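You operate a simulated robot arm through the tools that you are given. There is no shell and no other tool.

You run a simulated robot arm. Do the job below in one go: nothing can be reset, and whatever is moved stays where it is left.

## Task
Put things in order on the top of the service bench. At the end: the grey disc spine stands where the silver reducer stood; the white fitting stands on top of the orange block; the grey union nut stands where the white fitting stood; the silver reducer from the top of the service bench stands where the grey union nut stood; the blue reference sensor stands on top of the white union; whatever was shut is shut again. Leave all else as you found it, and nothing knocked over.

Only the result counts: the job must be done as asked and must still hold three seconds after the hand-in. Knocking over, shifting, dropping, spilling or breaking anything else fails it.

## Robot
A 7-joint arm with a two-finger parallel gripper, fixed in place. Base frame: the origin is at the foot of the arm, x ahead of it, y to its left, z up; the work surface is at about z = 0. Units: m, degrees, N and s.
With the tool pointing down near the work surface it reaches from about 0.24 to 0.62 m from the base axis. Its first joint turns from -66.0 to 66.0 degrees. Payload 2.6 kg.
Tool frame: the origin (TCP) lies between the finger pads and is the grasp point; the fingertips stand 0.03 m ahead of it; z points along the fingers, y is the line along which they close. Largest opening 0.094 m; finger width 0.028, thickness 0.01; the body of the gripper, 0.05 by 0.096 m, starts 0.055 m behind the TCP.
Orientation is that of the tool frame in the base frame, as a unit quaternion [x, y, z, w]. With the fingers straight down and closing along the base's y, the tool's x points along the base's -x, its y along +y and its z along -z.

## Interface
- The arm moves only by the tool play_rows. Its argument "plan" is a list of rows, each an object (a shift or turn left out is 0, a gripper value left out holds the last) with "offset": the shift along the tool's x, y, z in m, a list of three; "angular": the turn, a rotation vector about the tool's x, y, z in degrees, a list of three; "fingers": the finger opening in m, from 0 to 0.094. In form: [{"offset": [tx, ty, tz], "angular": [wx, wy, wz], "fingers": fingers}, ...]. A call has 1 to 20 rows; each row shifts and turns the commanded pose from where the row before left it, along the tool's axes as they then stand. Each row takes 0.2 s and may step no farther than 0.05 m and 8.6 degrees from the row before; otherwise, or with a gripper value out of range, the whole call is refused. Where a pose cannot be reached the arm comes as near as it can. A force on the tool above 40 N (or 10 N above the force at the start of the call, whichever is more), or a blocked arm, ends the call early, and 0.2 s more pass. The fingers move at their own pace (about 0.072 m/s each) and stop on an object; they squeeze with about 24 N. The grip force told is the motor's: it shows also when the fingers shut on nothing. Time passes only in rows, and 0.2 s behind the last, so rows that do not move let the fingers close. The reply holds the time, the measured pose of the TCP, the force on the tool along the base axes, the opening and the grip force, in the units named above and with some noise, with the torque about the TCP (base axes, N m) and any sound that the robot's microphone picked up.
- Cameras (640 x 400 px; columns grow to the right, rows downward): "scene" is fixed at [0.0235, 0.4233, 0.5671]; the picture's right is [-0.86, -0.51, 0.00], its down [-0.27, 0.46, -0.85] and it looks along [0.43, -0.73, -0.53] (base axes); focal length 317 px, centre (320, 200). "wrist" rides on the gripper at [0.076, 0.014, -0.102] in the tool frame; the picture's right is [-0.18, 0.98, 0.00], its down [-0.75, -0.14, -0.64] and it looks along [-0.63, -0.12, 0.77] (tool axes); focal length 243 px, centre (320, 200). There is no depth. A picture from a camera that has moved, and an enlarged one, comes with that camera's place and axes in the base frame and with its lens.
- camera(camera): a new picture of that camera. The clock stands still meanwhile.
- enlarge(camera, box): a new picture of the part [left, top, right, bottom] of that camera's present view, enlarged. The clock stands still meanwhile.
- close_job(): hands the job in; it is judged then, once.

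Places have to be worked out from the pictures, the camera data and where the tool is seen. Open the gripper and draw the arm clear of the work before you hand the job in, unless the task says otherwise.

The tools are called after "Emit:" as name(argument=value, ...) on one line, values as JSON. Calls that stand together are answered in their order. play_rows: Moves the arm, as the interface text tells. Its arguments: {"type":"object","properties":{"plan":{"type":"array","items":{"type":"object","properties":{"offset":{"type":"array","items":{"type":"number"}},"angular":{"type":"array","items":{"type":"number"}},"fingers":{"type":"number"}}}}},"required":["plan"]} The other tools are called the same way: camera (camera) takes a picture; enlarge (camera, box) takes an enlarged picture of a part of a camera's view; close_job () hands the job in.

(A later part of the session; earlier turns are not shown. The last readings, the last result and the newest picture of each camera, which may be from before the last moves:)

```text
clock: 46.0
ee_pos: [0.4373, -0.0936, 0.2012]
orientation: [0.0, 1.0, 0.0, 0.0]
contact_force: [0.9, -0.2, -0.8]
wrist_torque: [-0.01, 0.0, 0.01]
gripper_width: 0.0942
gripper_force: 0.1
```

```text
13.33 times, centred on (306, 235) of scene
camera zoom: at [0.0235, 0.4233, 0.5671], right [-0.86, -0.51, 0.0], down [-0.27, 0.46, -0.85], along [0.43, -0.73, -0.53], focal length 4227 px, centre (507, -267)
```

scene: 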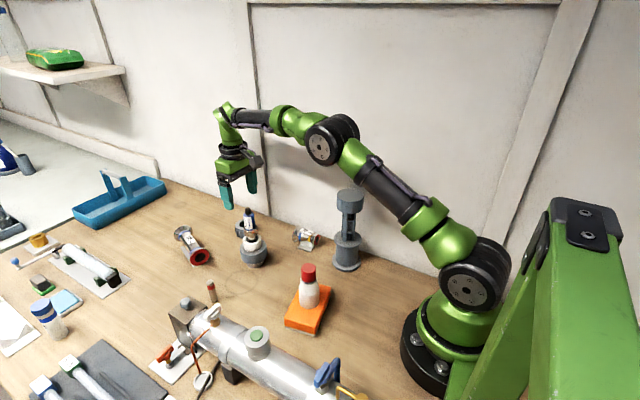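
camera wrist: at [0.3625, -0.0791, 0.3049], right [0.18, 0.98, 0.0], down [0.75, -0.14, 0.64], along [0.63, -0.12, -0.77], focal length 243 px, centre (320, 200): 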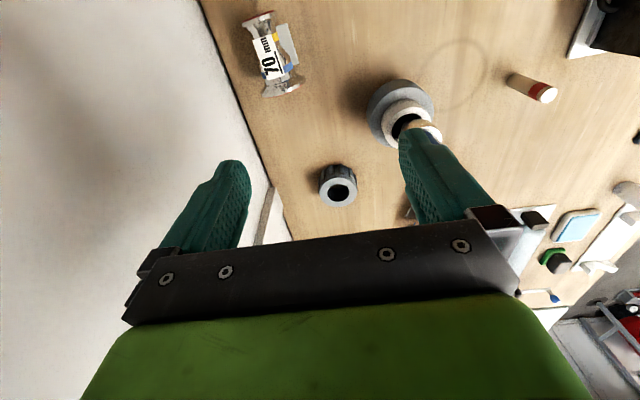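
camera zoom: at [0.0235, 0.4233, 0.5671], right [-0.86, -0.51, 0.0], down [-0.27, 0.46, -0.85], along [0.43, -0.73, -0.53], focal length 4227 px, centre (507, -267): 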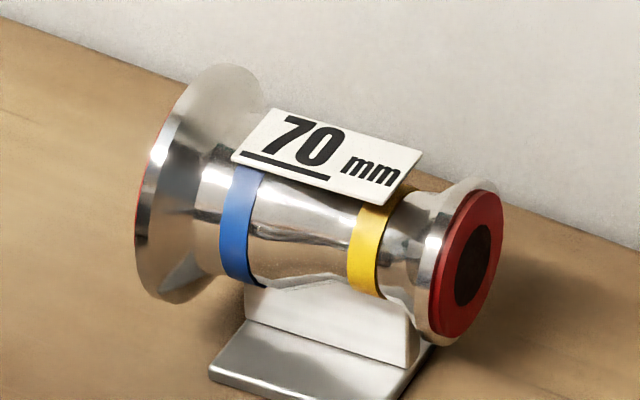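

The reducer is a horizontal piece on a small stand, centred near (0.397, -0.134) with its axis about 5° off base x and about 33 mm up. I will grip it end to end on its flat flange faces, yawing 85° so the camera bracket points away from both the wall and the spine.

Emit:
play_rows(plan=[{"angular": [0, 0, 8.5]}, {"angular": [0, 0, 8.5]}, {"angular": [0, 0, 8.5]}, {"angular": [0, 0, 8.5]}, {"angular": [0, 0, 8.5]}, {"angular": [0, 0, 8.5]}, {"angular": [0, 0, 8.5]}, {"angular": [0, 0, 8.5]}, {"angular": [0, 0, 8.5]}, {"angular": [0, 0, 8.5]}, {"offset": [0, 0, 0]}])

Emit:
camera(camera="wrist")

Emit:
camera(camera="scene")

```text
clock: 48.4
ee_pos: [0.4385, -0.0932, 0.2018]
orientation: [0.676, 0.737, 0.0, 0.0]
contact_force: [-1.0, 0.3, 0.8]
wrist_torque: [-0.01, -0.02, 0.01]
gripper_width: 0.0939
gripper_force: 0.1
```

```text
taken
camera wrist: at [0.4471, -0.0155, 0.3045], right [0.99, -0.1, 0.0], down [-0.08, -0.76, 0.64], along [-0.06, -0.64, -0.77], focal length 243 px, centre (320, 200)
```

wrist: 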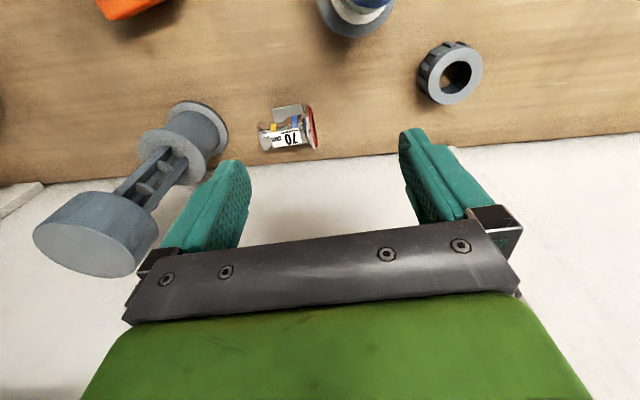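

```text
taken
```

scene: 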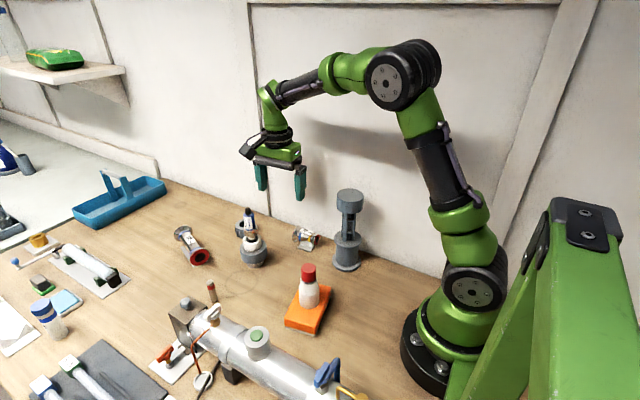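

The yaw is done. I translate above the reducer and check the alignment.

Emit:
play_rows(plan=[{"offset": [-0.0125, -0.0145, 0.01]}, {"offset": [-0.0125, -0.0145, 0.01]}, {"offset": [-0.0126, -0.0145, 0.01]}, {"offset": [0, 0, 0]}])

Emit:
camera(camera="wrist")

Emit:
enlarge(camera="wrist", box=[240, 60, 400, 160])

Emit:
enlarge(camera="scene", box=[250, 180, 378, 260])

```text
clock: 49.4
ee_pos: [0.3942, -0.1351, 0.1736]
orientation: [0.675, 0.738, 0.0, 0.0]
contact_force: [-0.4, 0.0, 0.6]
wrist_torque: [0.0, 0.02, 0.04]
gripper_width: 0.0939
gripper_force: 0.0
```

```text
taken
camera wrist: at [0.4038, -0.0565, 0.2768], right [1.0, -0.1, 0.0], down [-0.08, -0.76, 0.64], along [-0.06, -0.64, -0.77], focal length 243 px, centre (320, 200)
```

wrist: 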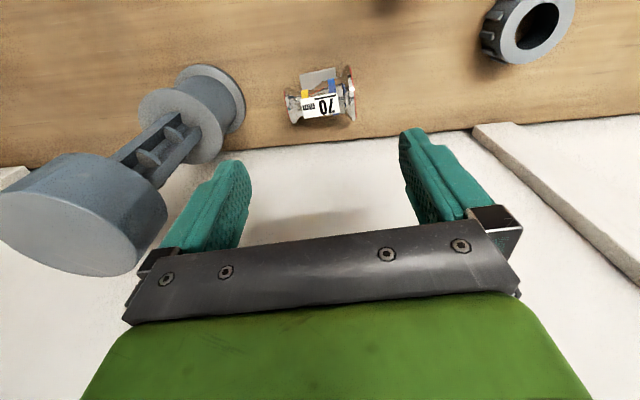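

```text
4.00 times, centred on (320, 110) of wrist
camera zoom: at [0.4038, -0.0565, 0.2768], right [1.0, -0.1, 0.0], down [-0.08, -0.76, 0.64], along [-0.06, -0.64, -0.77], focal length 970 px, centre (320, 560)
```

zoom: 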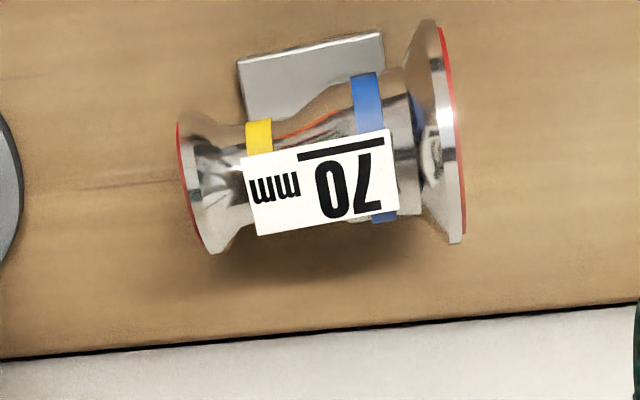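

```text
5.00 times, centred on (314, 220) of scene
camera zoom: at [0.0235, 0.4233, 0.5671], right [-0.86, -0.51, 0.0], down [-0.27, 0.46, -0.85], along [0.43, -0.73, -0.53], focal length 1585 px, centre (350, 100)
```

zoom: 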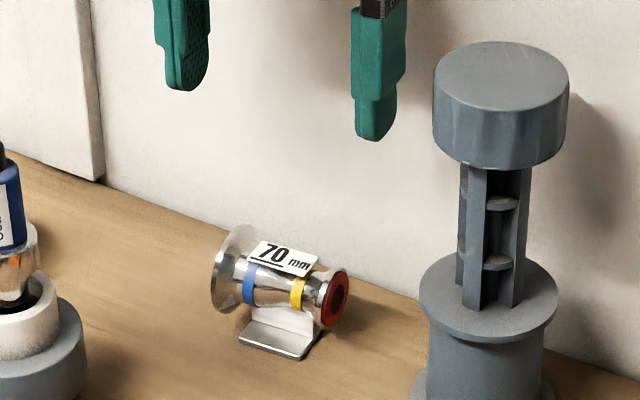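

The reducer's centre comes out at (0.397, -0.1345) with its axis at about 6°, agreeing with the earlier estimate. I trim the yaw by 1° and descend partway.

Emit:
play_rows(plan=[{"offset": [-0.0005, 0, 0.03], "angular": [0, 0, -1]}, {"offset": [0, 0, 0.035]}, {"offset": [0, 0, 0.03]}, {"offset": [0, 0, 0]}])

Emit:
camera(camera="wrist")

Emit:
enlarge(camera="scene", box=[250, 190, 378, 270])

```text
clock: 50.4
ee_pos: [0.3988, -0.1368, 0.0761]
orientation: [0.669, 0.743, 0.0, 0.0]
contact_force: [-0.2, 0.5, 0.1]
wrist_torque: [0.01, 0.02, -0.02]
gripper_width: 0.0941
gripper_force: 0.0
```

```text
taken
camera wrist: at [0.4055, -0.0594, 0.179], right [1.0, -0.08, 0.0], down [-0.06, -0.76, 0.64], along [-0.05, -0.64, -0.77], focal length 243 px, centre (320, 200)
```

wrist: 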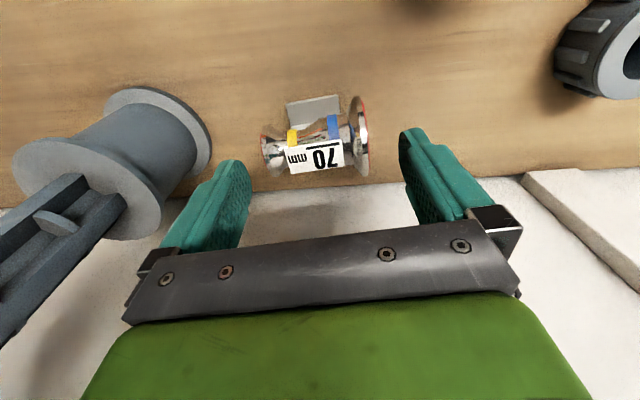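

```text
5.00 times, centred on (314, 230) of scene
camera zoom: at [0.0235, 0.4233, 0.5671], right [-0.86, -0.51, 0.0], down [-0.27, 0.46, -0.85], along [0.43, -0.73, -0.53], focal length 1585 px, centre (350, 50)
```

zoom: 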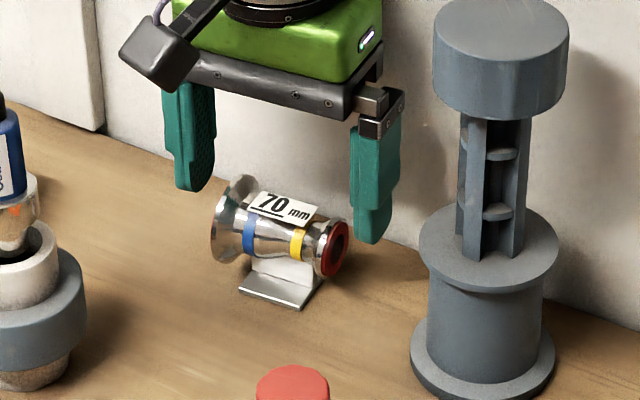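

The fingers straddle the reducer with margin. I nudge 1.5 mm toward -x and descend to the axis height.

Emit:
play_rows(plan=[{"offset": [-0.0005, -0.0015, 0.015]}, {"offset": [0, 0, 0.015]}, {"offset": [0, 0, 0.0105]}, {"offset": [0, 0, 0]}])

Emit:
enlarge(camera="wrist", box=[220, 100, 420, 225])

Emit:
enlarge(camera="scene", box=[260, 200, 356, 260])

```text
clock: 51.4
ee_pos: [0.3939, -0.1356, 0.0352]
orientation: [0.669, 0.743, 0.0, 0.001]
contact_force: [-0.8, -0.5, 0.6]
wrist_torque: [-0.01, 0.03, -0.01]
gripper_width: 0.0942
gripper_force: 0.0
```

```text
3.20 times, centred on (320, 162) of wrist
camera zoom: at [0.4022, -0.0587, 0.1386], right [1.0, -0.08, 0.0], down [-0.06, -0.76, 0.64], along [-0.05, -0.64, -0.77], focal length 776 px, centre (320, 320)
```

zoom: 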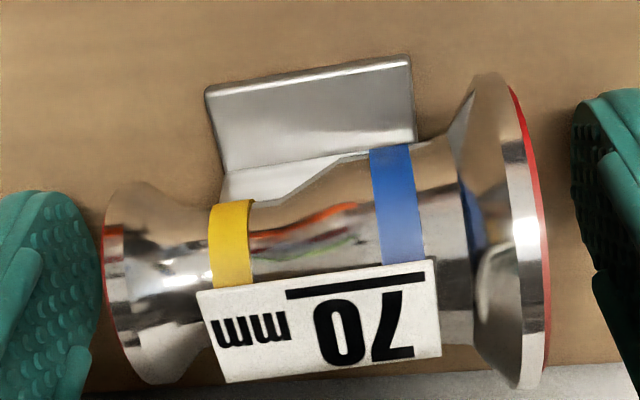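

```text
6.67 times, centred on (308, 230) of scene
camera zoom: at [0.0235, 0.4233, 0.5671], right [-0.86, -0.51, 0.0], down [-0.27, 0.46, -0.85], along [0.43, -0.73, -0.53], focal length 2114 px, centre (400, 0)
```

zoom: 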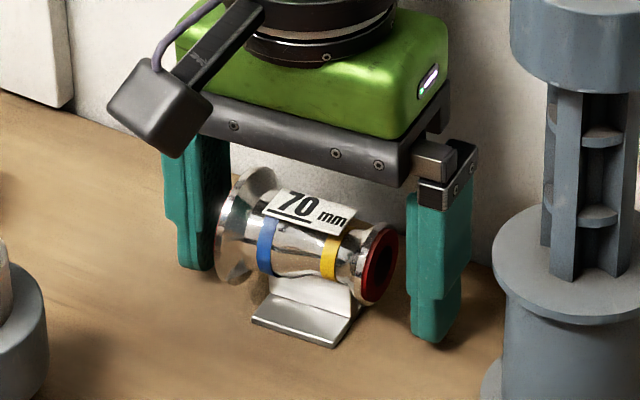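

The gaps at the two ends are balanced, about 9 and 10 mm. I close on the end faces.

Emit:
play_rows(plan=[{"fingers": 0.082}, {"fingers": 0.074}, {"fingers": 0.066}, {"fingers": 0.06}, {"fingers": 0.06}, {"fingers": 0.06}])

Emit:
enlarge(camera="wrist", box=[220, 100, 420, 225])

Emit:
enlarge(camera="scene", box=[260, 200, 356, 260])

```text
clock: 52.8
ee_pos: [0.3943, -0.1355, 0.0356]
orientation: [0.669, 0.743, 0.0, -0.001]
contact_force: [0.6, -0.6, 0.8]
wrist_torque: [-0.02, 0.04, -0.02]
gripper_width: 0.0682
gripper_force: 23.5
```

```text
3.20 times, centred on (320, 162) of wrist
camera zoom: at [0.4023, -0.0587, 0.1389], right [1.0, -0.08, 0.0], down [-0.06, -0.76, 0.64], along [-0.05, -0.64, -0.77], focal length 776 px, centre (320, 320)
```

zoom: 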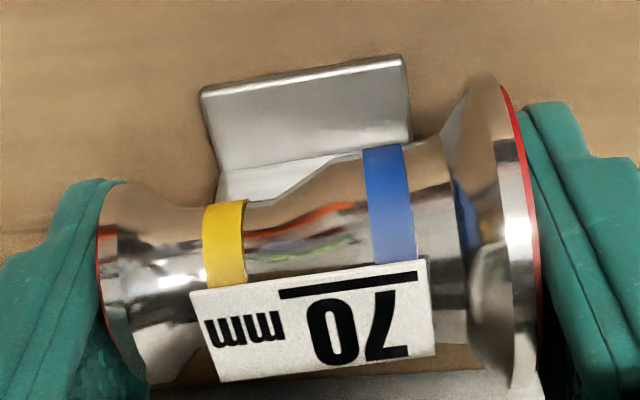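

```text
6.67 times, centred on (308, 230) of scene
camera zoom: at [0.0235, 0.4233, 0.5671], right [-0.86, -0.51, 0.0], down [-0.27, 0.46, -0.85], along [0.43, -0.73, -0.53], focal length 2114 px, centre (400, 0)
```

zoom: 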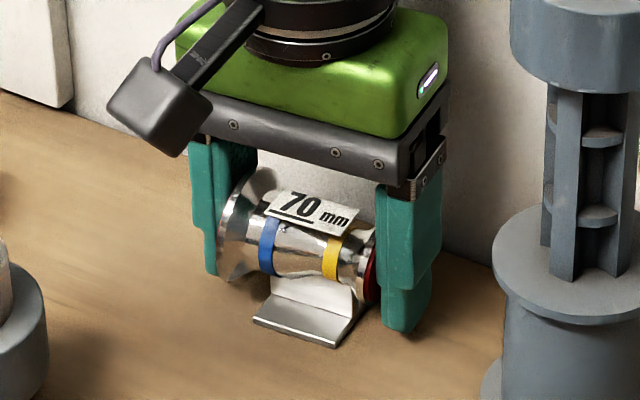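

Gripped at 68 mm. I lift slowly and check whether the stand comes with it.

Emit:
play_rows(plan=[{"offset": [0, 0, -0.006]}, {"offset": [0, 0, -0.01]}, {"offset": [0, 0, -0.02]}, {"offset": [0, 0, -0.02]}, {"offset": [0, 0, 0]}])

Emit:
enlarge(camera="scene", box=[250, 180, 378, 260])

Emit:
camera(camera="wrist")

```text
clock: 54.0
ee_pos: [0.3961, -0.1333, 0.0942]
orientation: [0.669, 0.743, 0.0, 0.0]
contact_force: [0.4, -0.5, -2.3]
wrist_torque: [-0.01, 0.01, -0.01]
gripper_width: 0.0682
gripper_force: 23.7
```

```text
5.00 times, centred on (314, 220) of scene
camera zoom: at [0.0235, 0.4233, 0.5671], right [-0.86, -0.51, 0.0], down [-0.27, 0.46, -0.85], along [0.43, -0.73, -0.53], focal length 1585 px, centre (350, 100)
```

zoom: 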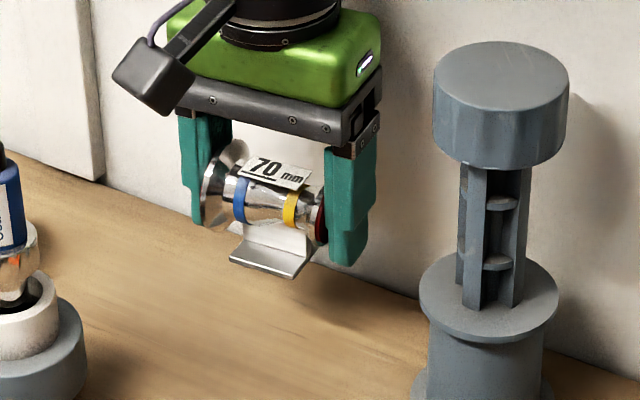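

```text
taken
camera wrist: at [0.4037, -0.0546, 0.1964], right [1.0, -0.08, 0.0], down [-0.06, -0.76, 0.64], along [-0.05, -0.64, -0.77], focal length 243 px, centre (320, 200)
```

wrist: 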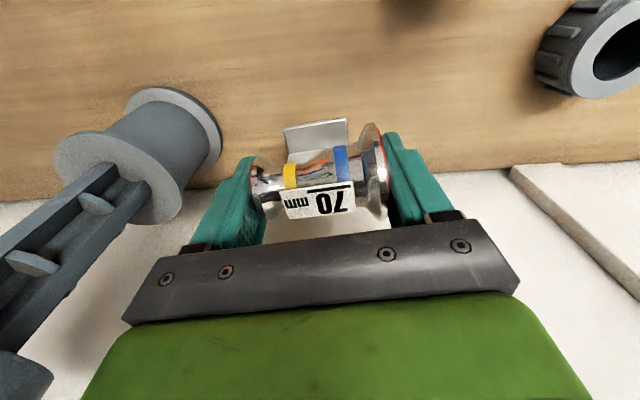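

The stand is part of the reducer, and the hold is steady. I lift high enough to clear the sensor and carry the piece over toward the nut's old place.

Emit:
play_rows(plan=[{"offset": [0, 0, -0.038]}, {"offset": [0, 0, -0.038]}, {"offset": [0, 0, -0.038]}, {"offset": [0, 0, -0.038]}, {"offset": [0.0361, 0.0107, 0]}, {"offset": [0.0361, 0.0107, 0]}, {"offset": [0.0361, 0.0107, 0]}, {"offset": [0.0361, 0.0107, 0]}, {"offset": [0.0361, 0.0107, 0]}, {"offset": [0, 0, 0]}])

Emit:
camera(camera="scene")

Emit:
camera(camera="wrist")

```text
clock: 56.2
ee_pos: [0.4287, 0.052, 0.244]
orientation: [0.67, 0.743, 0.001, 0.001]
contact_force: [0.0, -0.7, -1.6]
wrist_torque: [-0.01, 0.03, 0.0]
gripper_width: 0.0683
gripper_force: 23.7
```

```text
taken
```

scene: 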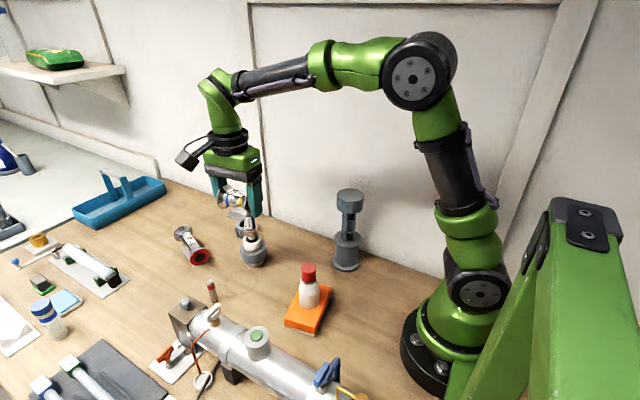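

```text
taken
camera wrist: at [0.4365, 0.1298, 0.3461], right [1.0, -0.08, 0.0], down [-0.06, -0.76, 0.64], along [-0.05, -0.64, -0.77], focal length 243 px, centre (320, 200)
```

wrist: 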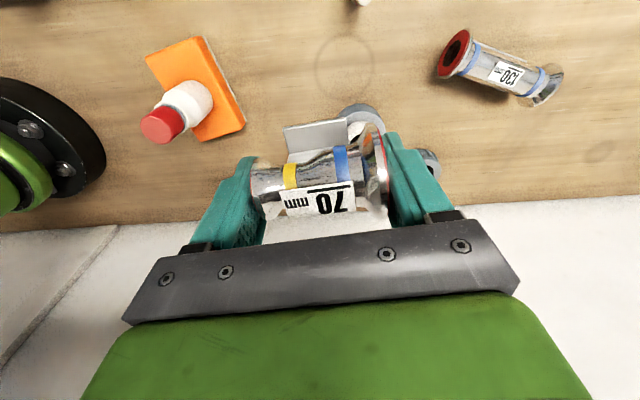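

The reducer is held steady. I continue to above the nut's old place.

Emit:
play_rows(plan=[{"offset": [0.0261, 0.0289, 0.0113]}, {"offset": [0.0261, 0.0289, 0.0113]}, {"offset": [0.0261, 0.0289, 0.0113]}, {"offset": [0.0261, 0.0289, 0.0113]}, {"offset": [0, 0, 0.03]}, {"offset": [0, 0, 0.03]}, {"offset": [0, 0, 0]}])

Emit:
enlarge(camera="scene", box=[112, 220, 256, 310])

Emit:
camera(camera="wrist")

```text
clock: 57.8
ee_pos: [0.5323, 0.1642, 0.1375]
orientation: [0.669, 0.743, 0.0, 0.0]
contact_force: [0.3, -0.9, -2.9]
wrist_torque: [-0.01, 0.02, -0.01]
gripper_width: 0.0679
gripper_force: 24.1
```

```text
4.44 times, centred on (184, 265) of scene
camera zoom: at [0.0235, 0.4233, 0.5671], right [-0.86, -0.51, 0.0], down [-0.27, 0.46, -0.85], along [0.43, -0.73, -0.53], focal length 1409 px, centre (924, -89)
```

zoom: 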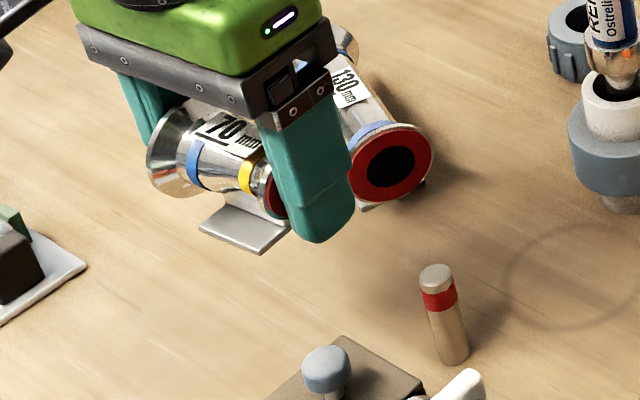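

```text
taken
camera wrist: at [0.5394, 0.2428, 0.2405], right [1.0, -0.08, 0.0], down [-0.06, -0.76, 0.64], along [-0.05, -0.64, -0.77], focal length 243 px, centre (320, 200)
```

wrist: 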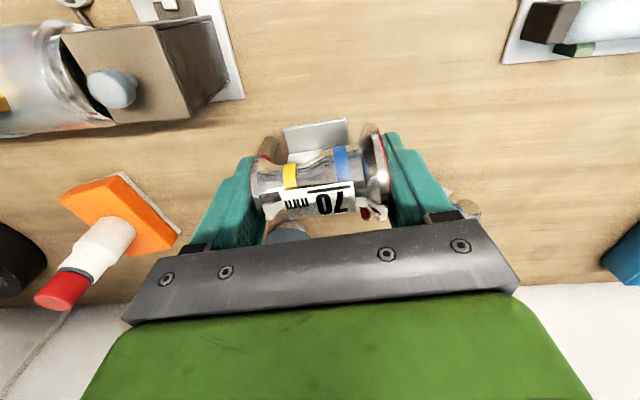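

The space below is clear, with the pin and the box corner outside the footprint. I lower toward the bench.

Emit:
play_rows(plan=[{"offset": [0, 0, 0.03]}, {"offset": [0, 0, 0.03]}, {"offset": [0, 0, 0.025]}, {"offset": [0, 0, 0.01]}, {"offset": [0, 0, 0]}])

Emit:
enlarge(camera="scene", box=[112, 240, 256, 330])

Emit:
camera(camera="wrist")

```text
clock: 59.0
ee_pos: [0.5334, 0.1647, 0.0448]
orientation: [0.669, 0.743, -0.001, 0.0]
contact_force: [0.2, -0.4, -2.3]
wrist_torque: [0.01, 0.01, -0.02]
gripper_width: 0.0677
gripper_force: 23.7
```

```text
4.44 times, centred on (184, 285) of scene
camera zoom: at [0.0235, 0.4233, 0.5671], right [-0.86, -0.51, 0.0], down [-0.27, 0.46, -0.85], along [0.43, -0.73, -0.53], focal length 1409 px, centre (924, -178)
```

zoom: 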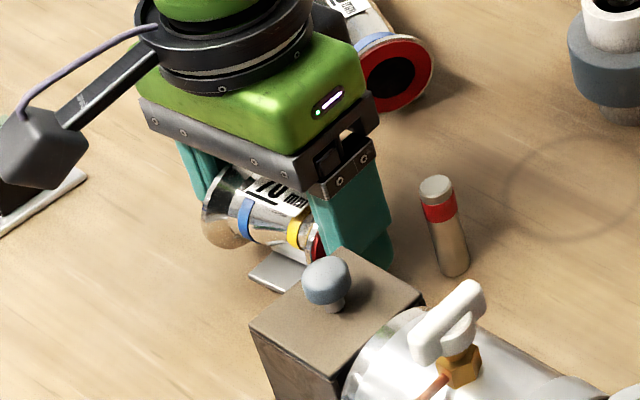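

```text
taken
camera wrist: at [0.5404, 0.2433, 0.1479], right [1.0, -0.08, 0.0], down [-0.06, -0.76, 0.64], along [-0.05, -0.64, -0.77], focal length 243 px, centre (320, 200)
```

wrist: 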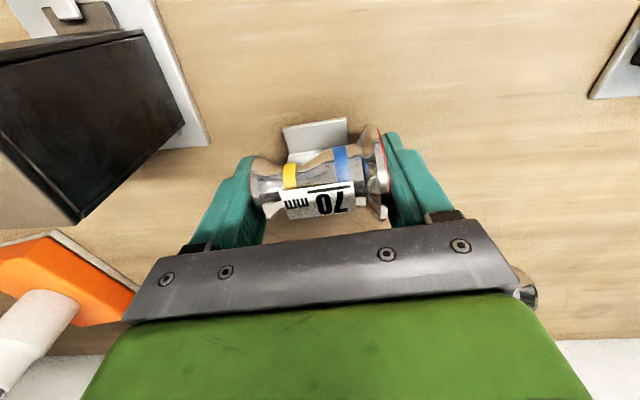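

All clear around it, with about 8 mm to go. I lower in small steps until it touches.

Emit:
play_rows(plan=[{"offset": [0, 0, 0.004]}, {"offset": [0, 0, 0.003]}, {"offset": [0, 0, 0]}])

Emit:
play_rows(plan=[{"offset": [0, 0, 0.001]}, {"offset": [0, 0, 0]}])

```text
clock: 59.8
ee_pos: [0.5331, 0.1674, 0.0377]
orientation: [0.669, 0.744, -0.001, 0.0]
contact_force: [-0.8, -0.6, -2.0]
wrist_torque: [-0.05, 0.02, -0.04]
gripper_width: 0.0683
gripper_force: 23.7
```

```text
clock: 60.4
ee_pos: [0.5331, 0.1666, 0.0364]
orientation: [0.669, 0.743, 0.0, 0.001]
contact_force: [-0.2, -0.2, -2.4]
wrist_torque: [0.0, -0.02, 0.04]
gripper_width: 0.0681
gripper_force: 24.0
```

It still carries its own weight of about 2 N. One more small step.

Emit:
play_rows(plan=[{"offset": [0, 0, 0.001]}, {"offset": [0, 0, 0]}])

```text
clock: 61.0
ee_pos: [0.5342, 0.1661, 0.036]
orientation: [0.669, 0.743, 0.0, 0.0]
contact_force: [-0.4, -0.6, -0.4]
wrist_torque: [-0.07, 0.1, -0.03]
gripper_width: 0.0681
gripper_force: 24.0
```

The weight is now mostly on the bench. I release gently to a limited opening and retreat upward.

Emit:
play_rows(plan=[{"offset": [0, 0, 0.0003]}, {"fingers": 0.07}, {"fingers": 0.074}, {"fingers": 0.08}, {"fingers": 0.082}, {"offset": [0, 0, 0]}])

Emit:
enlarge(camera="wrist", box=[220, 100, 420, 225])

Emit:
enlarge(camera="scene", box=[140, 255, 236, 315])

```text
clock: 62.4
ee_pos: [0.5333, 0.1661, 0.0357]
orientation: [0.669, 0.743, 0.0, 0.0]
contact_force: [0.0, -0.1, -0.5]
wrist_torque: [0.01, 0.02, 0.01]
gripper_width: 0.0822
gripper_force: 0.0
```

```text
3.20 times, centred on (320, 162) of wrist
camera zoom: at [0.5418, 0.244, 0.1386], right [1.0, -0.08, 0.0], down [-0.06, -0.76, 0.64], along [-0.05, -0.64, -0.77], focal length 776 px, centre (320, 320)
```

zoom: 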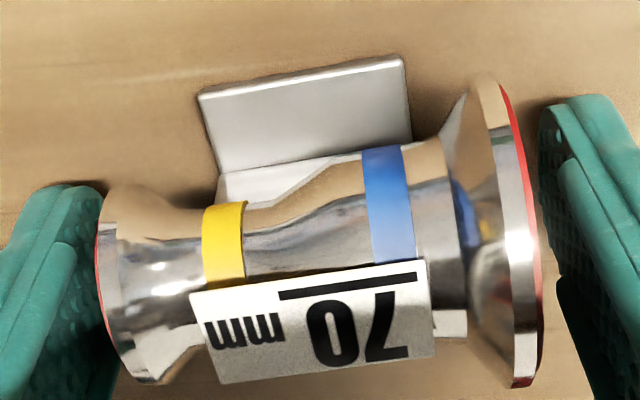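

```text
6.67 times, centred on (188, 285) of scene
camera zoom: at [0.0235, 0.4233, 0.5671], right [-0.86, -0.51, 0.0], down [-0.27, 0.46, -0.85], along [0.43, -0.73, -0.53], focal length 2114 px, centre (1200, -367)
```

zoom: 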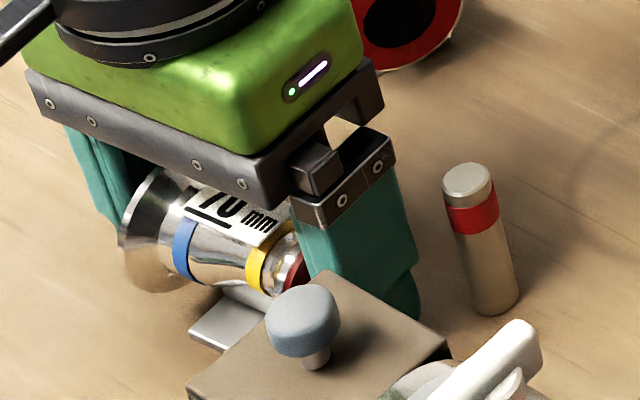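

The reducer stands free at the nut's old place. I retreat straight up and verify.

Emit:
play_rows(plan=[{"offset": [0, 0, -0.015]}, {"offset": [0, 0, -0.03]}, {"offset": [0, 0, -0.04]}, {"offset": [0, 0, -0.04]}, {"offset": [0, 0, -0.04]}, {"offset": [0, 0, 0]}])

Emit:
enlarge(camera="wrist", box=[240, 60, 400, 160])

Emit:
camera(camera="scene")

Emit:
enlarge(camera="scene", box=[140, 255, 236, 315])

```text
clock: 63.8
ee_pos: [0.5336, 0.1654, 0.2022]
orientation: [0.669, 0.743, -0.001, 0.0]
contact_force: [0.0, -0.2, 0.8]
wrist_torque: [-0.01, 0.03, -0.01]
gripper_width: 0.082
gripper_force: 0.1
```

```text
4.00 times, centred on (320, 110) of wrist
camera zoom: at [0.5421, 0.2422, 0.3035], right [1.0, -0.08, 0.0], down [-0.06, -0.76, 0.64], along [-0.05, -0.64, -0.77], focal length 970 px, centre (320, 560)
```

zoom: 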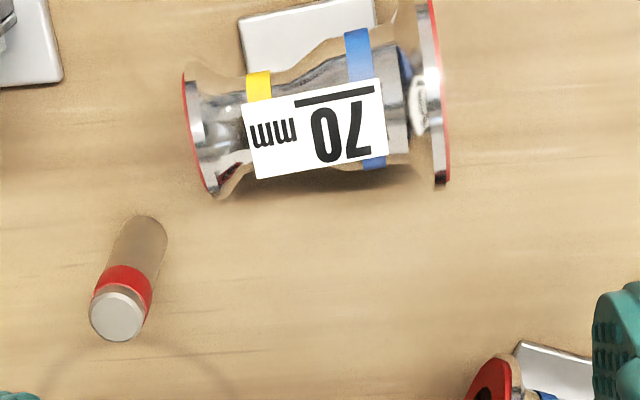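

```text
taken
```

scene: 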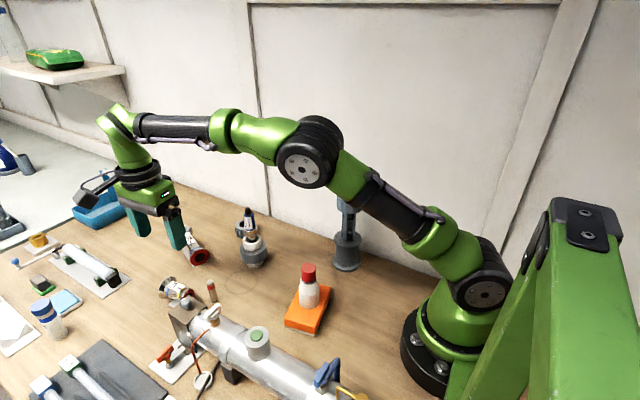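

```text
6.67 times, centred on (188, 285) of scene
camera zoom: at [0.0235, 0.4233, 0.5671], right [-0.86, -0.51, 0.0], down [-0.27, 0.46, -0.85], along [0.43, -0.73, -0.53], focal length 2114 px, centre (1200, -367)
```

zoom: 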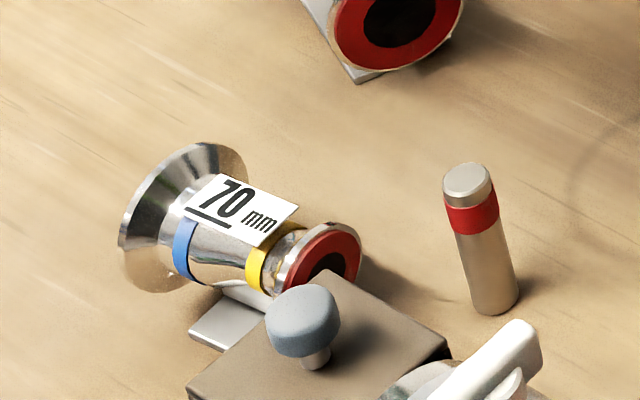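

The reducer sits at about (0.535, 0.167), where the nut stood. Now the spine, which I place near (0.274, -0.1335) with its top disc about 58 mm across at z 0.17 to 0.20. I travel high and approach from above.

Emit:
play_rows(plan=[{"offset": [0, 0, -0.03]}, {"offset": [0, 0, -0.03]}, {"offset": [-0.0271, -0.029, -0.003]}, {"offset": [-0.0271, -0.029, -0.003]}, {"offset": [-0.0271, -0.029, -0.003]}, {"offset": [-0.0271, -0.029, -0.003]}, {"offset": [-0.0271, -0.029, -0.003]}, {"offset": [-0.0271, -0.029, -0.003]}, {"offset": [-0.0271, -0.029, -0.003]}, {"offset": [-0.0271, -0.029, -0.003]}, {"offset": [0, 0, 0]}])

Emit:
camera(camera="wrist")

Emit:
camera(camera="scene")

```text
clock: 66.2
ee_pos: [0.3274, -0.0752, 0.2835]
orientation: [0.669, 0.743, 0.001, 0.0]
contact_force: [-0.2, 0.3, 0.0]
wrist_torque: [0.02, 0.0, 0.02]
gripper_width: 0.0823
gripper_force: 0.0
```

```text
taken
camera wrist: at [0.3338, 0.0028, 0.386], right [1.0, -0.08, 0.0], down [-0.06, -0.76, 0.64], along [-0.05, -0.64, -0.77], focal length 243 px, centre (320, 200)
```

wrist: 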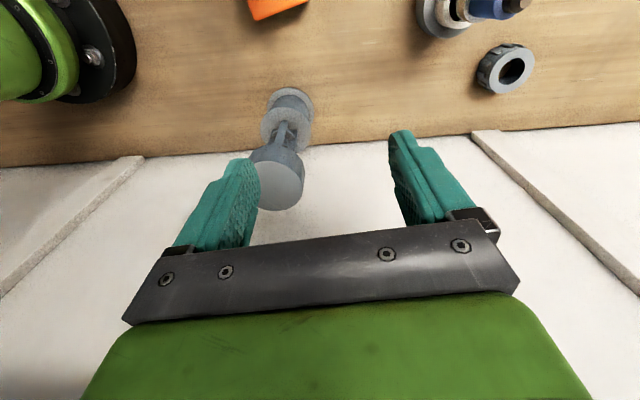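

```text
taken
```

scene: 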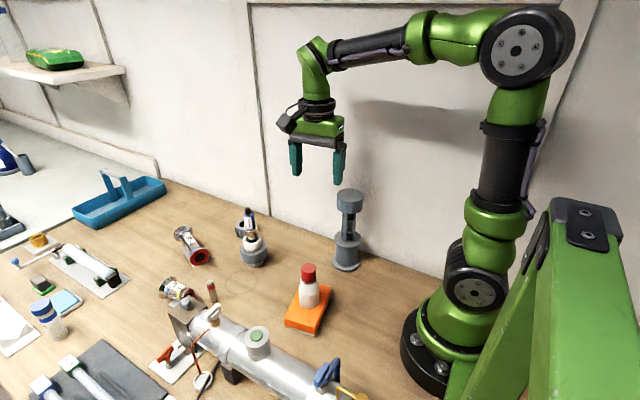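

I zoom in on the spine from above for a precise fix on its axis and disc height.

Emit:
enlarge(camera="wrist", box=[208, 70, 368, 220])

Emit:
enlarge(camera="scene", box=[300, 180, 396, 280])

```text
2.67 times, centred on (288, 145) of wrist
camera zoom: at [0.3338, 0.0028, 0.386], right [1.0, -0.08, 0.0], down [-0.06, -0.76, 0.64], along [-0.05, -0.64, -0.77], focal length 647 px, centre (405, 347)
```

zoom: 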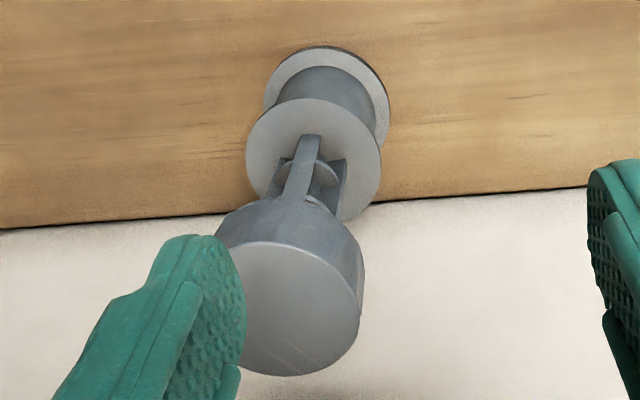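

```text
4.00 times, centred on (348, 230) of scene
camera zoom: at [0.0235, 0.4233, 0.5671], right [-0.86, -0.51, 0.0], down [-0.27, 0.46, -0.85], along [0.43, -0.73, -0.53], focal length 1268 px, centre (208, 80)
```

zoom: 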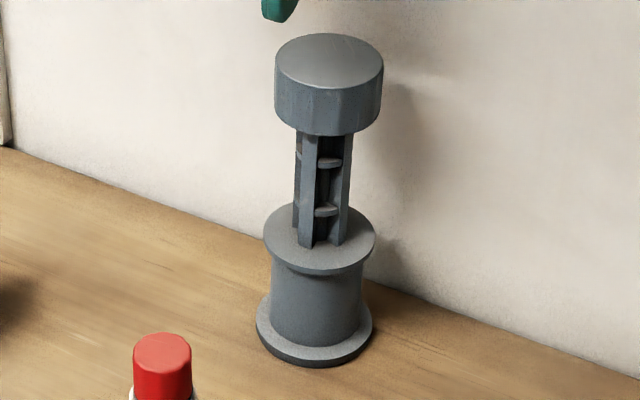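

The spine axis is at about (0.275, -0.1325), disc diameter about 60 mm, top at z 0.20. I move above it.

Emit:
play_rows(plan=[{"offset": [-0.0266, -0.0285, 0]}, {"offset": [-0.0265, -0.0284, 0], "fingers": 0.088}, {"offset": [0, 0, 0.012]}, {"offset": [0, 0, 0]}])

Emit:
camera(camera="wrist")

Emit:
enlarge(camera="wrist", box=[220, 60, 420, 185])

Emit:
enlarge(camera="scene", box=[284, 120, 412, 200])

```text
clock: 67.2
ee_pos: [0.2726, -0.1331, 0.2705]
orientation: [0.669, 0.743, 0.0, 0.0]
contact_force: [0.6, 0.4, -0.1]
wrist_torque: [0.0, -0.03, 0.0]
gripper_width: 0.0883
gripper_force: 0.0
```

```text
taken
camera wrist: at [0.2814, -0.0556, 0.3734], right [1.0, -0.08, 0.0], down [-0.06, -0.76, 0.64], along [-0.05, -0.64, -0.77], focal length 243 px, centre (320, 200)
```

wrist: 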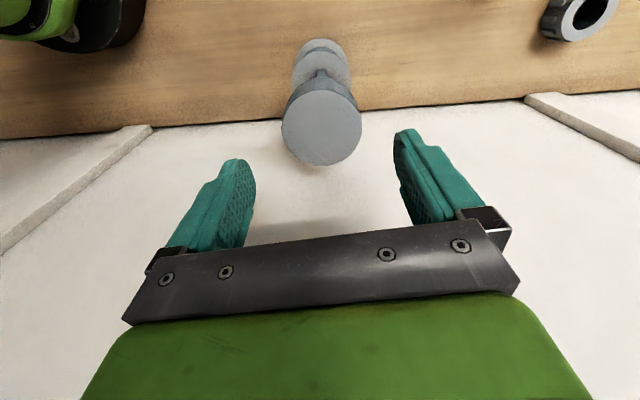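

```text
3.20 times, centred on (320, 122) of wrist
camera zoom: at [0.2814, -0.0556, 0.3734], right [1.0, -0.08, 0.0], down [-0.06, -0.76, 0.64], along [-0.05, -0.64, -0.77], focal length 776 px, centre (320, 448)
```

zoom: 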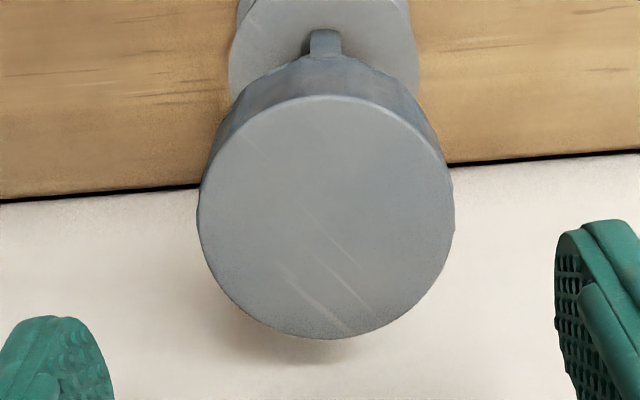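

```text
5.00 times, centred on (348, 160) of scene
camera zoom: at [0.0235, 0.4233, 0.5671], right [-0.86, -0.51, 0.0], down [-0.27, 0.46, -0.85], along [0.43, -0.73, -0.53], focal length 1585 px, centre (180, 400)
```

zoom: 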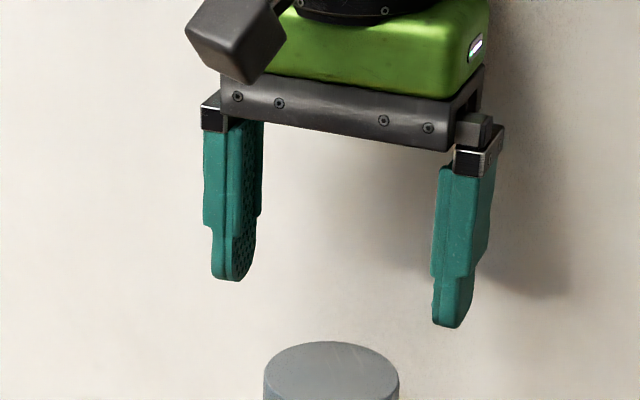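

The disc is centred within about 1 mm. I descend to a TCP z of about 0.188.

Emit:
play_rows(plan=[{"offset": [0, 0.001, 0.025]}, {"offset": [0, 0, 0.025]}, {"offset": [0, 0, 0.02]}, {"offset": [0, 0, 0.014]}, {"offset": [0, 0, 0]}])

Emit:
camera(camera="wrist")

Emit:
enlarge(camera="scene", box=[284, 150, 412, 230])

```text
clock: 68.4
ee_pos: [0.2719, -0.1346, 0.188]
orientation: [0.669, 0.743, 0.001, 0.0]
contact_force: [-0.1, -0.9, 0.3]
wrist_torque: [0.0, 0.0, -0.01]
gripper_width: 0.088
gripper_force: 0.1
```

```text
taken
camera wrist: at [0.2803, -0.0561, 0.2912], right [1.0, -0.08, 0.0], down [-0.06, -0.76, 0.64], along [-0.05, -0.64, -0.77], focal length 243 px, centre (320, 200)
```

wrist: 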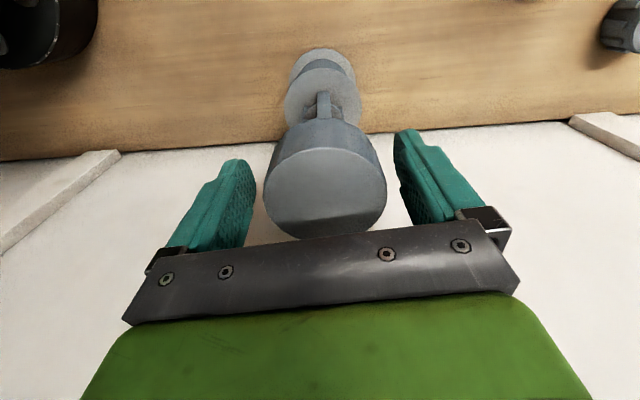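

```text
5.00 times, centred on (348, 190) of scene
camera zoom: at [0.0235, 0.4233, 0.5671], right [-0.86, -0.51, 0.0], down [-0.27, 0.46, -0.85], along [0.43, -0.73, -0.53], focal length 1585 px, centre (180, 250)
```

zoom: 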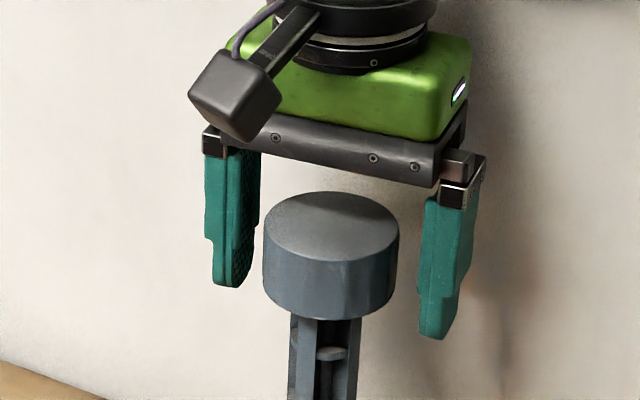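

The disc is about 1.5 mm off the finger midline. Because this piece is tall I centre it first and close gradually.

Emit:
play_rows(plan=[{"offset": [0, 0.0015, 0]}, {"fingers": 0.072}, {"fingers": 0.066}, {"offset": [0, 0, 0]}])

Emit:
enlarge(camera="wrist", box=[220, 100, 420, 225])

Emit:
enlarge(camera="scene", box=[284, 150, 412, 230])

```text
clock: 69.4
ee_pos: [0.2752, -0.1335, 0.1878]
orientation: [0.67, 0.743, 0.0, 0.0]
contact_force: [-0.3, -0.9, 0.1]
wrist_torque: [0.03, 0.01, -0.01]
gripper_width: 0.0659
gripper_force: 0.1
```

```text
3.20 times, centred on (320, 162) of wrist
camera zoom: at [0.2831, -0.0554, 0.2912], right [1.0, -0.08, 0.0], down [-0.06, -0.76, 0.64], along [-0.05, -0.64, -0.77], focal length 776 px, centre (320, 320)
```

zoom: 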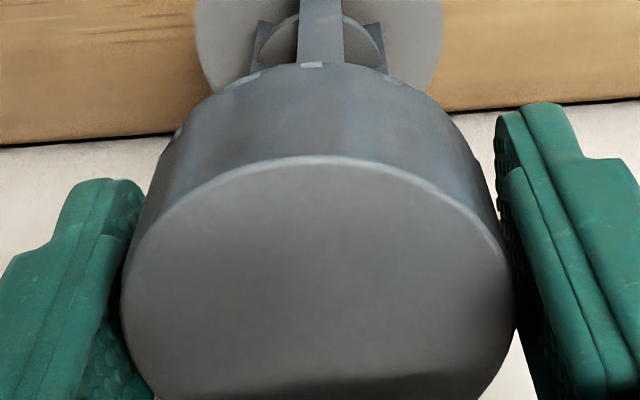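

```text
5.00 times, centred on (348, 190) of scene
camera zoom: at [0.0235, 0.4233, 0.5671], right [-0.86, -0.51, 0.0], down [-0.27, 0.46, -0.85], along [0.43, -0.73, -0.53], focal length 1585 px, centre (180, 250)
```

zoom: 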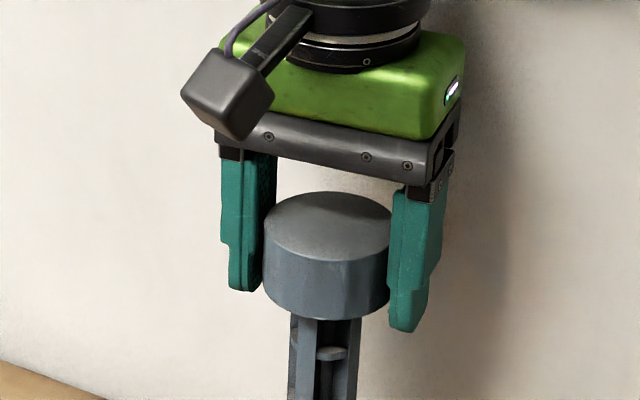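

Centred with about 3 mm per side remaining. I close to grip.

Emit:
play_rows(plan=[{"fingers": 0.063}, {"fingers": 0.06}, {"fingers": 0.054}, {"fingers": 0.05}, {"offset": [0, 0, 0]}])

Emit:
camera(camera="scene")

Emit:
enlarge(camera="wrist", box=[220, 100, 420, 225])

```text
clock: 70.6
ee_pos: [0.2755, -0.1336, 0.1893]
orientation: [0.67, 0.743, 0.0, 0.001]
contact_force: [-1.4, -0.8, 0.2]
wrist_torque: [0.04, 0.03, 0.02]
gripper_width: 0.0591
gripper_force: 24.3
```

```text
taken
```

scene: 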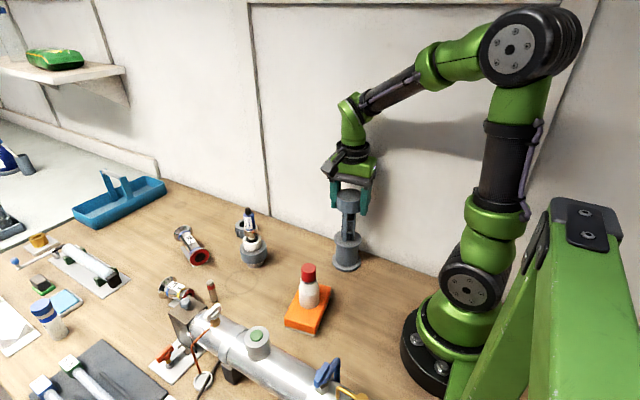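

```text
3.20 times, centred on (320, 162) of wrist
camera zoom: at [0.283, -0.0554, 0.2912], right [1.0, -0.08, 0.0], down [-0.06, -0.76, 0.64], along [-0.05, -0.64, -0.77], focal length 776 px, centre (320, 320)
```

zoom: 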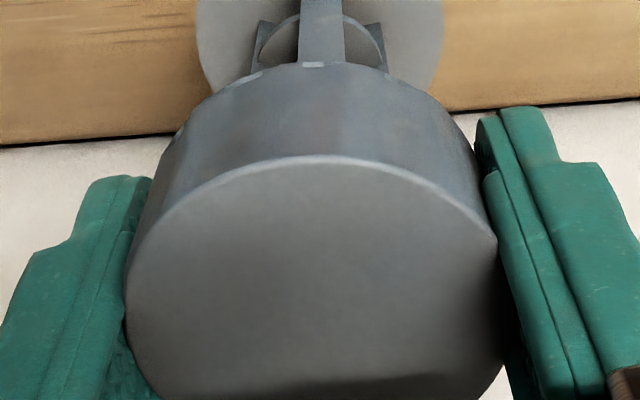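

Gripped at 59 mm. I lift slowly and check the load.

Emit:
play_rows(plan=[{"offset": [0, 0, -0.004]}, {"offset": [0, 0, -0.008]}, {"offset": [0, 0, -0.012]}, {"offset": [0, 0, -0.012]}, {"offset": [0, 0, 0]}])

Emit:
enlarge(camera="scene", box=[268, 160, 428, 280])

```text
clock: 71.8
ee_pos: [0.2776, -0.1336, 0.2255]
orientation: [0.669, 0.743, -0.001, 0.0]
contact_force: [0.1, -0.3, -2.9]
wrist_torque: [0.02, -0.04, -0.02]
gripper_width: 0.059
gripper_force: 23.4
```

```text
3.33 times, centred on (348, 220) of scene
camera zoom: at [0.0235, 0.4233, 0.5671], right [-0.86, -0.51, 0.0], down [-0.27, 0.46, -0.85], along [0.43, -0.73, -0.53], focal length 1057 px, centre (227, 133)
```

zoom: 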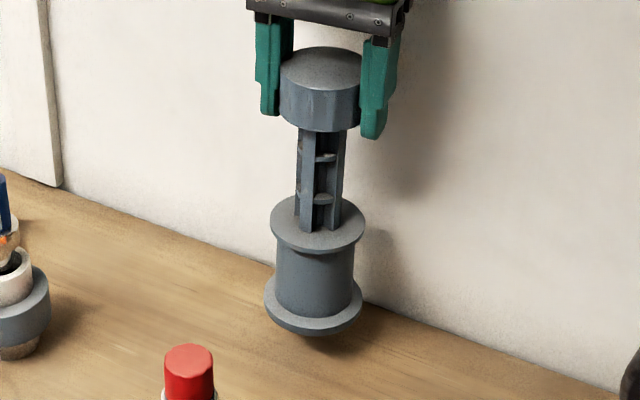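

The whole spine is lifted, at about 3 N, and hangs upright. I carry it along +x to where the reducer stood.

Emit:
play_rows(plan=[{"offset": [-0.0017, 0.0149, 0]}, {"offset": [-0.0017, 0.0149, 0]}, {"offset": [-0.0017, 0.0149, 0]}, {"offset": [-0.0017, 0.0149, 0]}, {"offset": [-0.0017, 0.0149, 0]}, {"offset": [-0.0017, 0.0149, 0]}, {"offset": [-0.0017, 0.0148, 0]}, {"offset": [-0.0016, 0.0148, 0]}, {"offset": [0, 0, 0]}])

Emit:
camera(camera="scene")

Emit:
enlarge(camera="scene", box=[230, 160, 390, 280])

Emit:
camera(camera="wrist")

```text
clock: 73.8
ee_pos: [0.3986, -0.1321, 0.2234]
orientation: [0.669, 0.743, 0.0, 0.0]
contact_force: [-0.3, -0.8, -2.1]
wrist_torque: [-0.01, -0.01, 0.01]
gripper_width: 0.0592
gripper_force: 23.4
```

```text
taken
```

scene: 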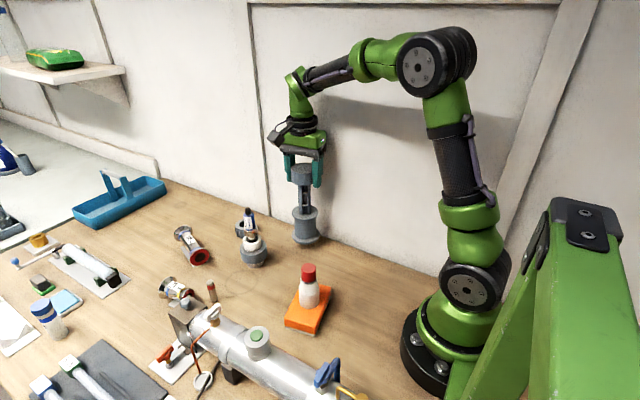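

```text
3.33 times, centred on (310, 220) of scene
camera zoom: at [0.0235, 0.4233, 0.5671], right [-0.86, -0.51, 0.0], down [-0.27, 0.46, -0.85], along [0.43, -0.73, -0.53], focal length 1057 px, centre (353, 133)
```

zoom: 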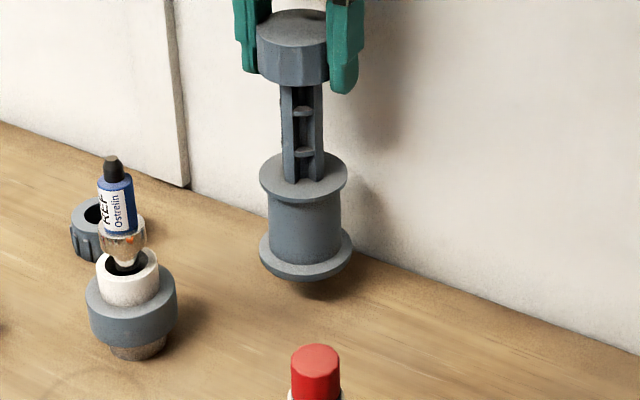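

```text
taken
camera wrist: at [0.4059, -0.0554, 0.3271], right [1.0, -0.08, 0.0], down [-0.06, -0.76, 0.64], along [-0.05, -0.64, -0.77], focal length 243 px, centre (320, 200)
```

wrist: 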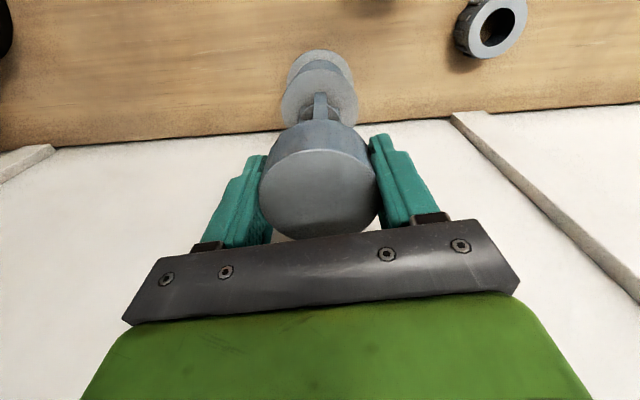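

The spine hangs upright over the spot. I lower it almost to the bench, then use fine steps.

Emit:
play_rows(plan=[{"offset": [0, 0, 0.012]}, {"offset": [0, 0, 0.012]}, {"offset": [0, 0, 0.006]}, {"offset": [0, 0, 0.003]}, {"offset": [0, 0, 0]}])

Emit:
play_rows(plan=[{"offset": [0, 0, 0.0015]}, {"offset": [0, 0, 0]}])

```text
clock: 75.0
ee_pos: [0.3971, -0.1346, 0.1904]
orientation: [0.669, 0.743, -0.001, 0.0]
contact_force: [0.1, 0.0, -3.3]
wrist_torque: [0.02, -0.01, -0.01]
gripper_width: 0.0588
gripper_force: 24.1
```

```text
clock: 75.6
ee_pos: [0.3958, -0.1344, 0.1889]
orientation: [0.668, 0.744, 0.0, -0.001]
contact_force: [0.2, 0.1, -3.0]
wrist_torque: [0.01, -0.02, 0.01]
gripper_width: 0.059
gripper_force: 24.3
```

It still hangs at 3 N, with about 1.5 mm to go by the pick height. I continue in small steps.

Emit:
play_rows(plan=[{"offset": [0, 0, 0.001]}, {"offset": [0, 0, 0]}])

Emit:
play_rows(plan=[{"offset": [0, 0, 0.0007]}, {"offset": [0, 0, 0]}])

```text
clock: 76.2
ee_pos: [0.3967, -0.1335, 0.1893]
orientation: [0.669, 0.743, -0.001, 0.0]
contact_force: [0.4, 0.0, -0.8]
wrist_torque: [-0.02, 0.0, 0.0]
gripper_width: 0.0591
gripper_force: 23.7
```

```text
clock: 76.8
ee_pos: [0.3966, -0.1331, 0.1883]
orientation: [0.669, 0.744, 0.0, -0.001]
contact_force: [-1.1, -0.7, 3.4]
wrist_torque: [-0.05, 0.16, 0.03]
gripper_width: 0.0589
gripper_force: 24.2
```

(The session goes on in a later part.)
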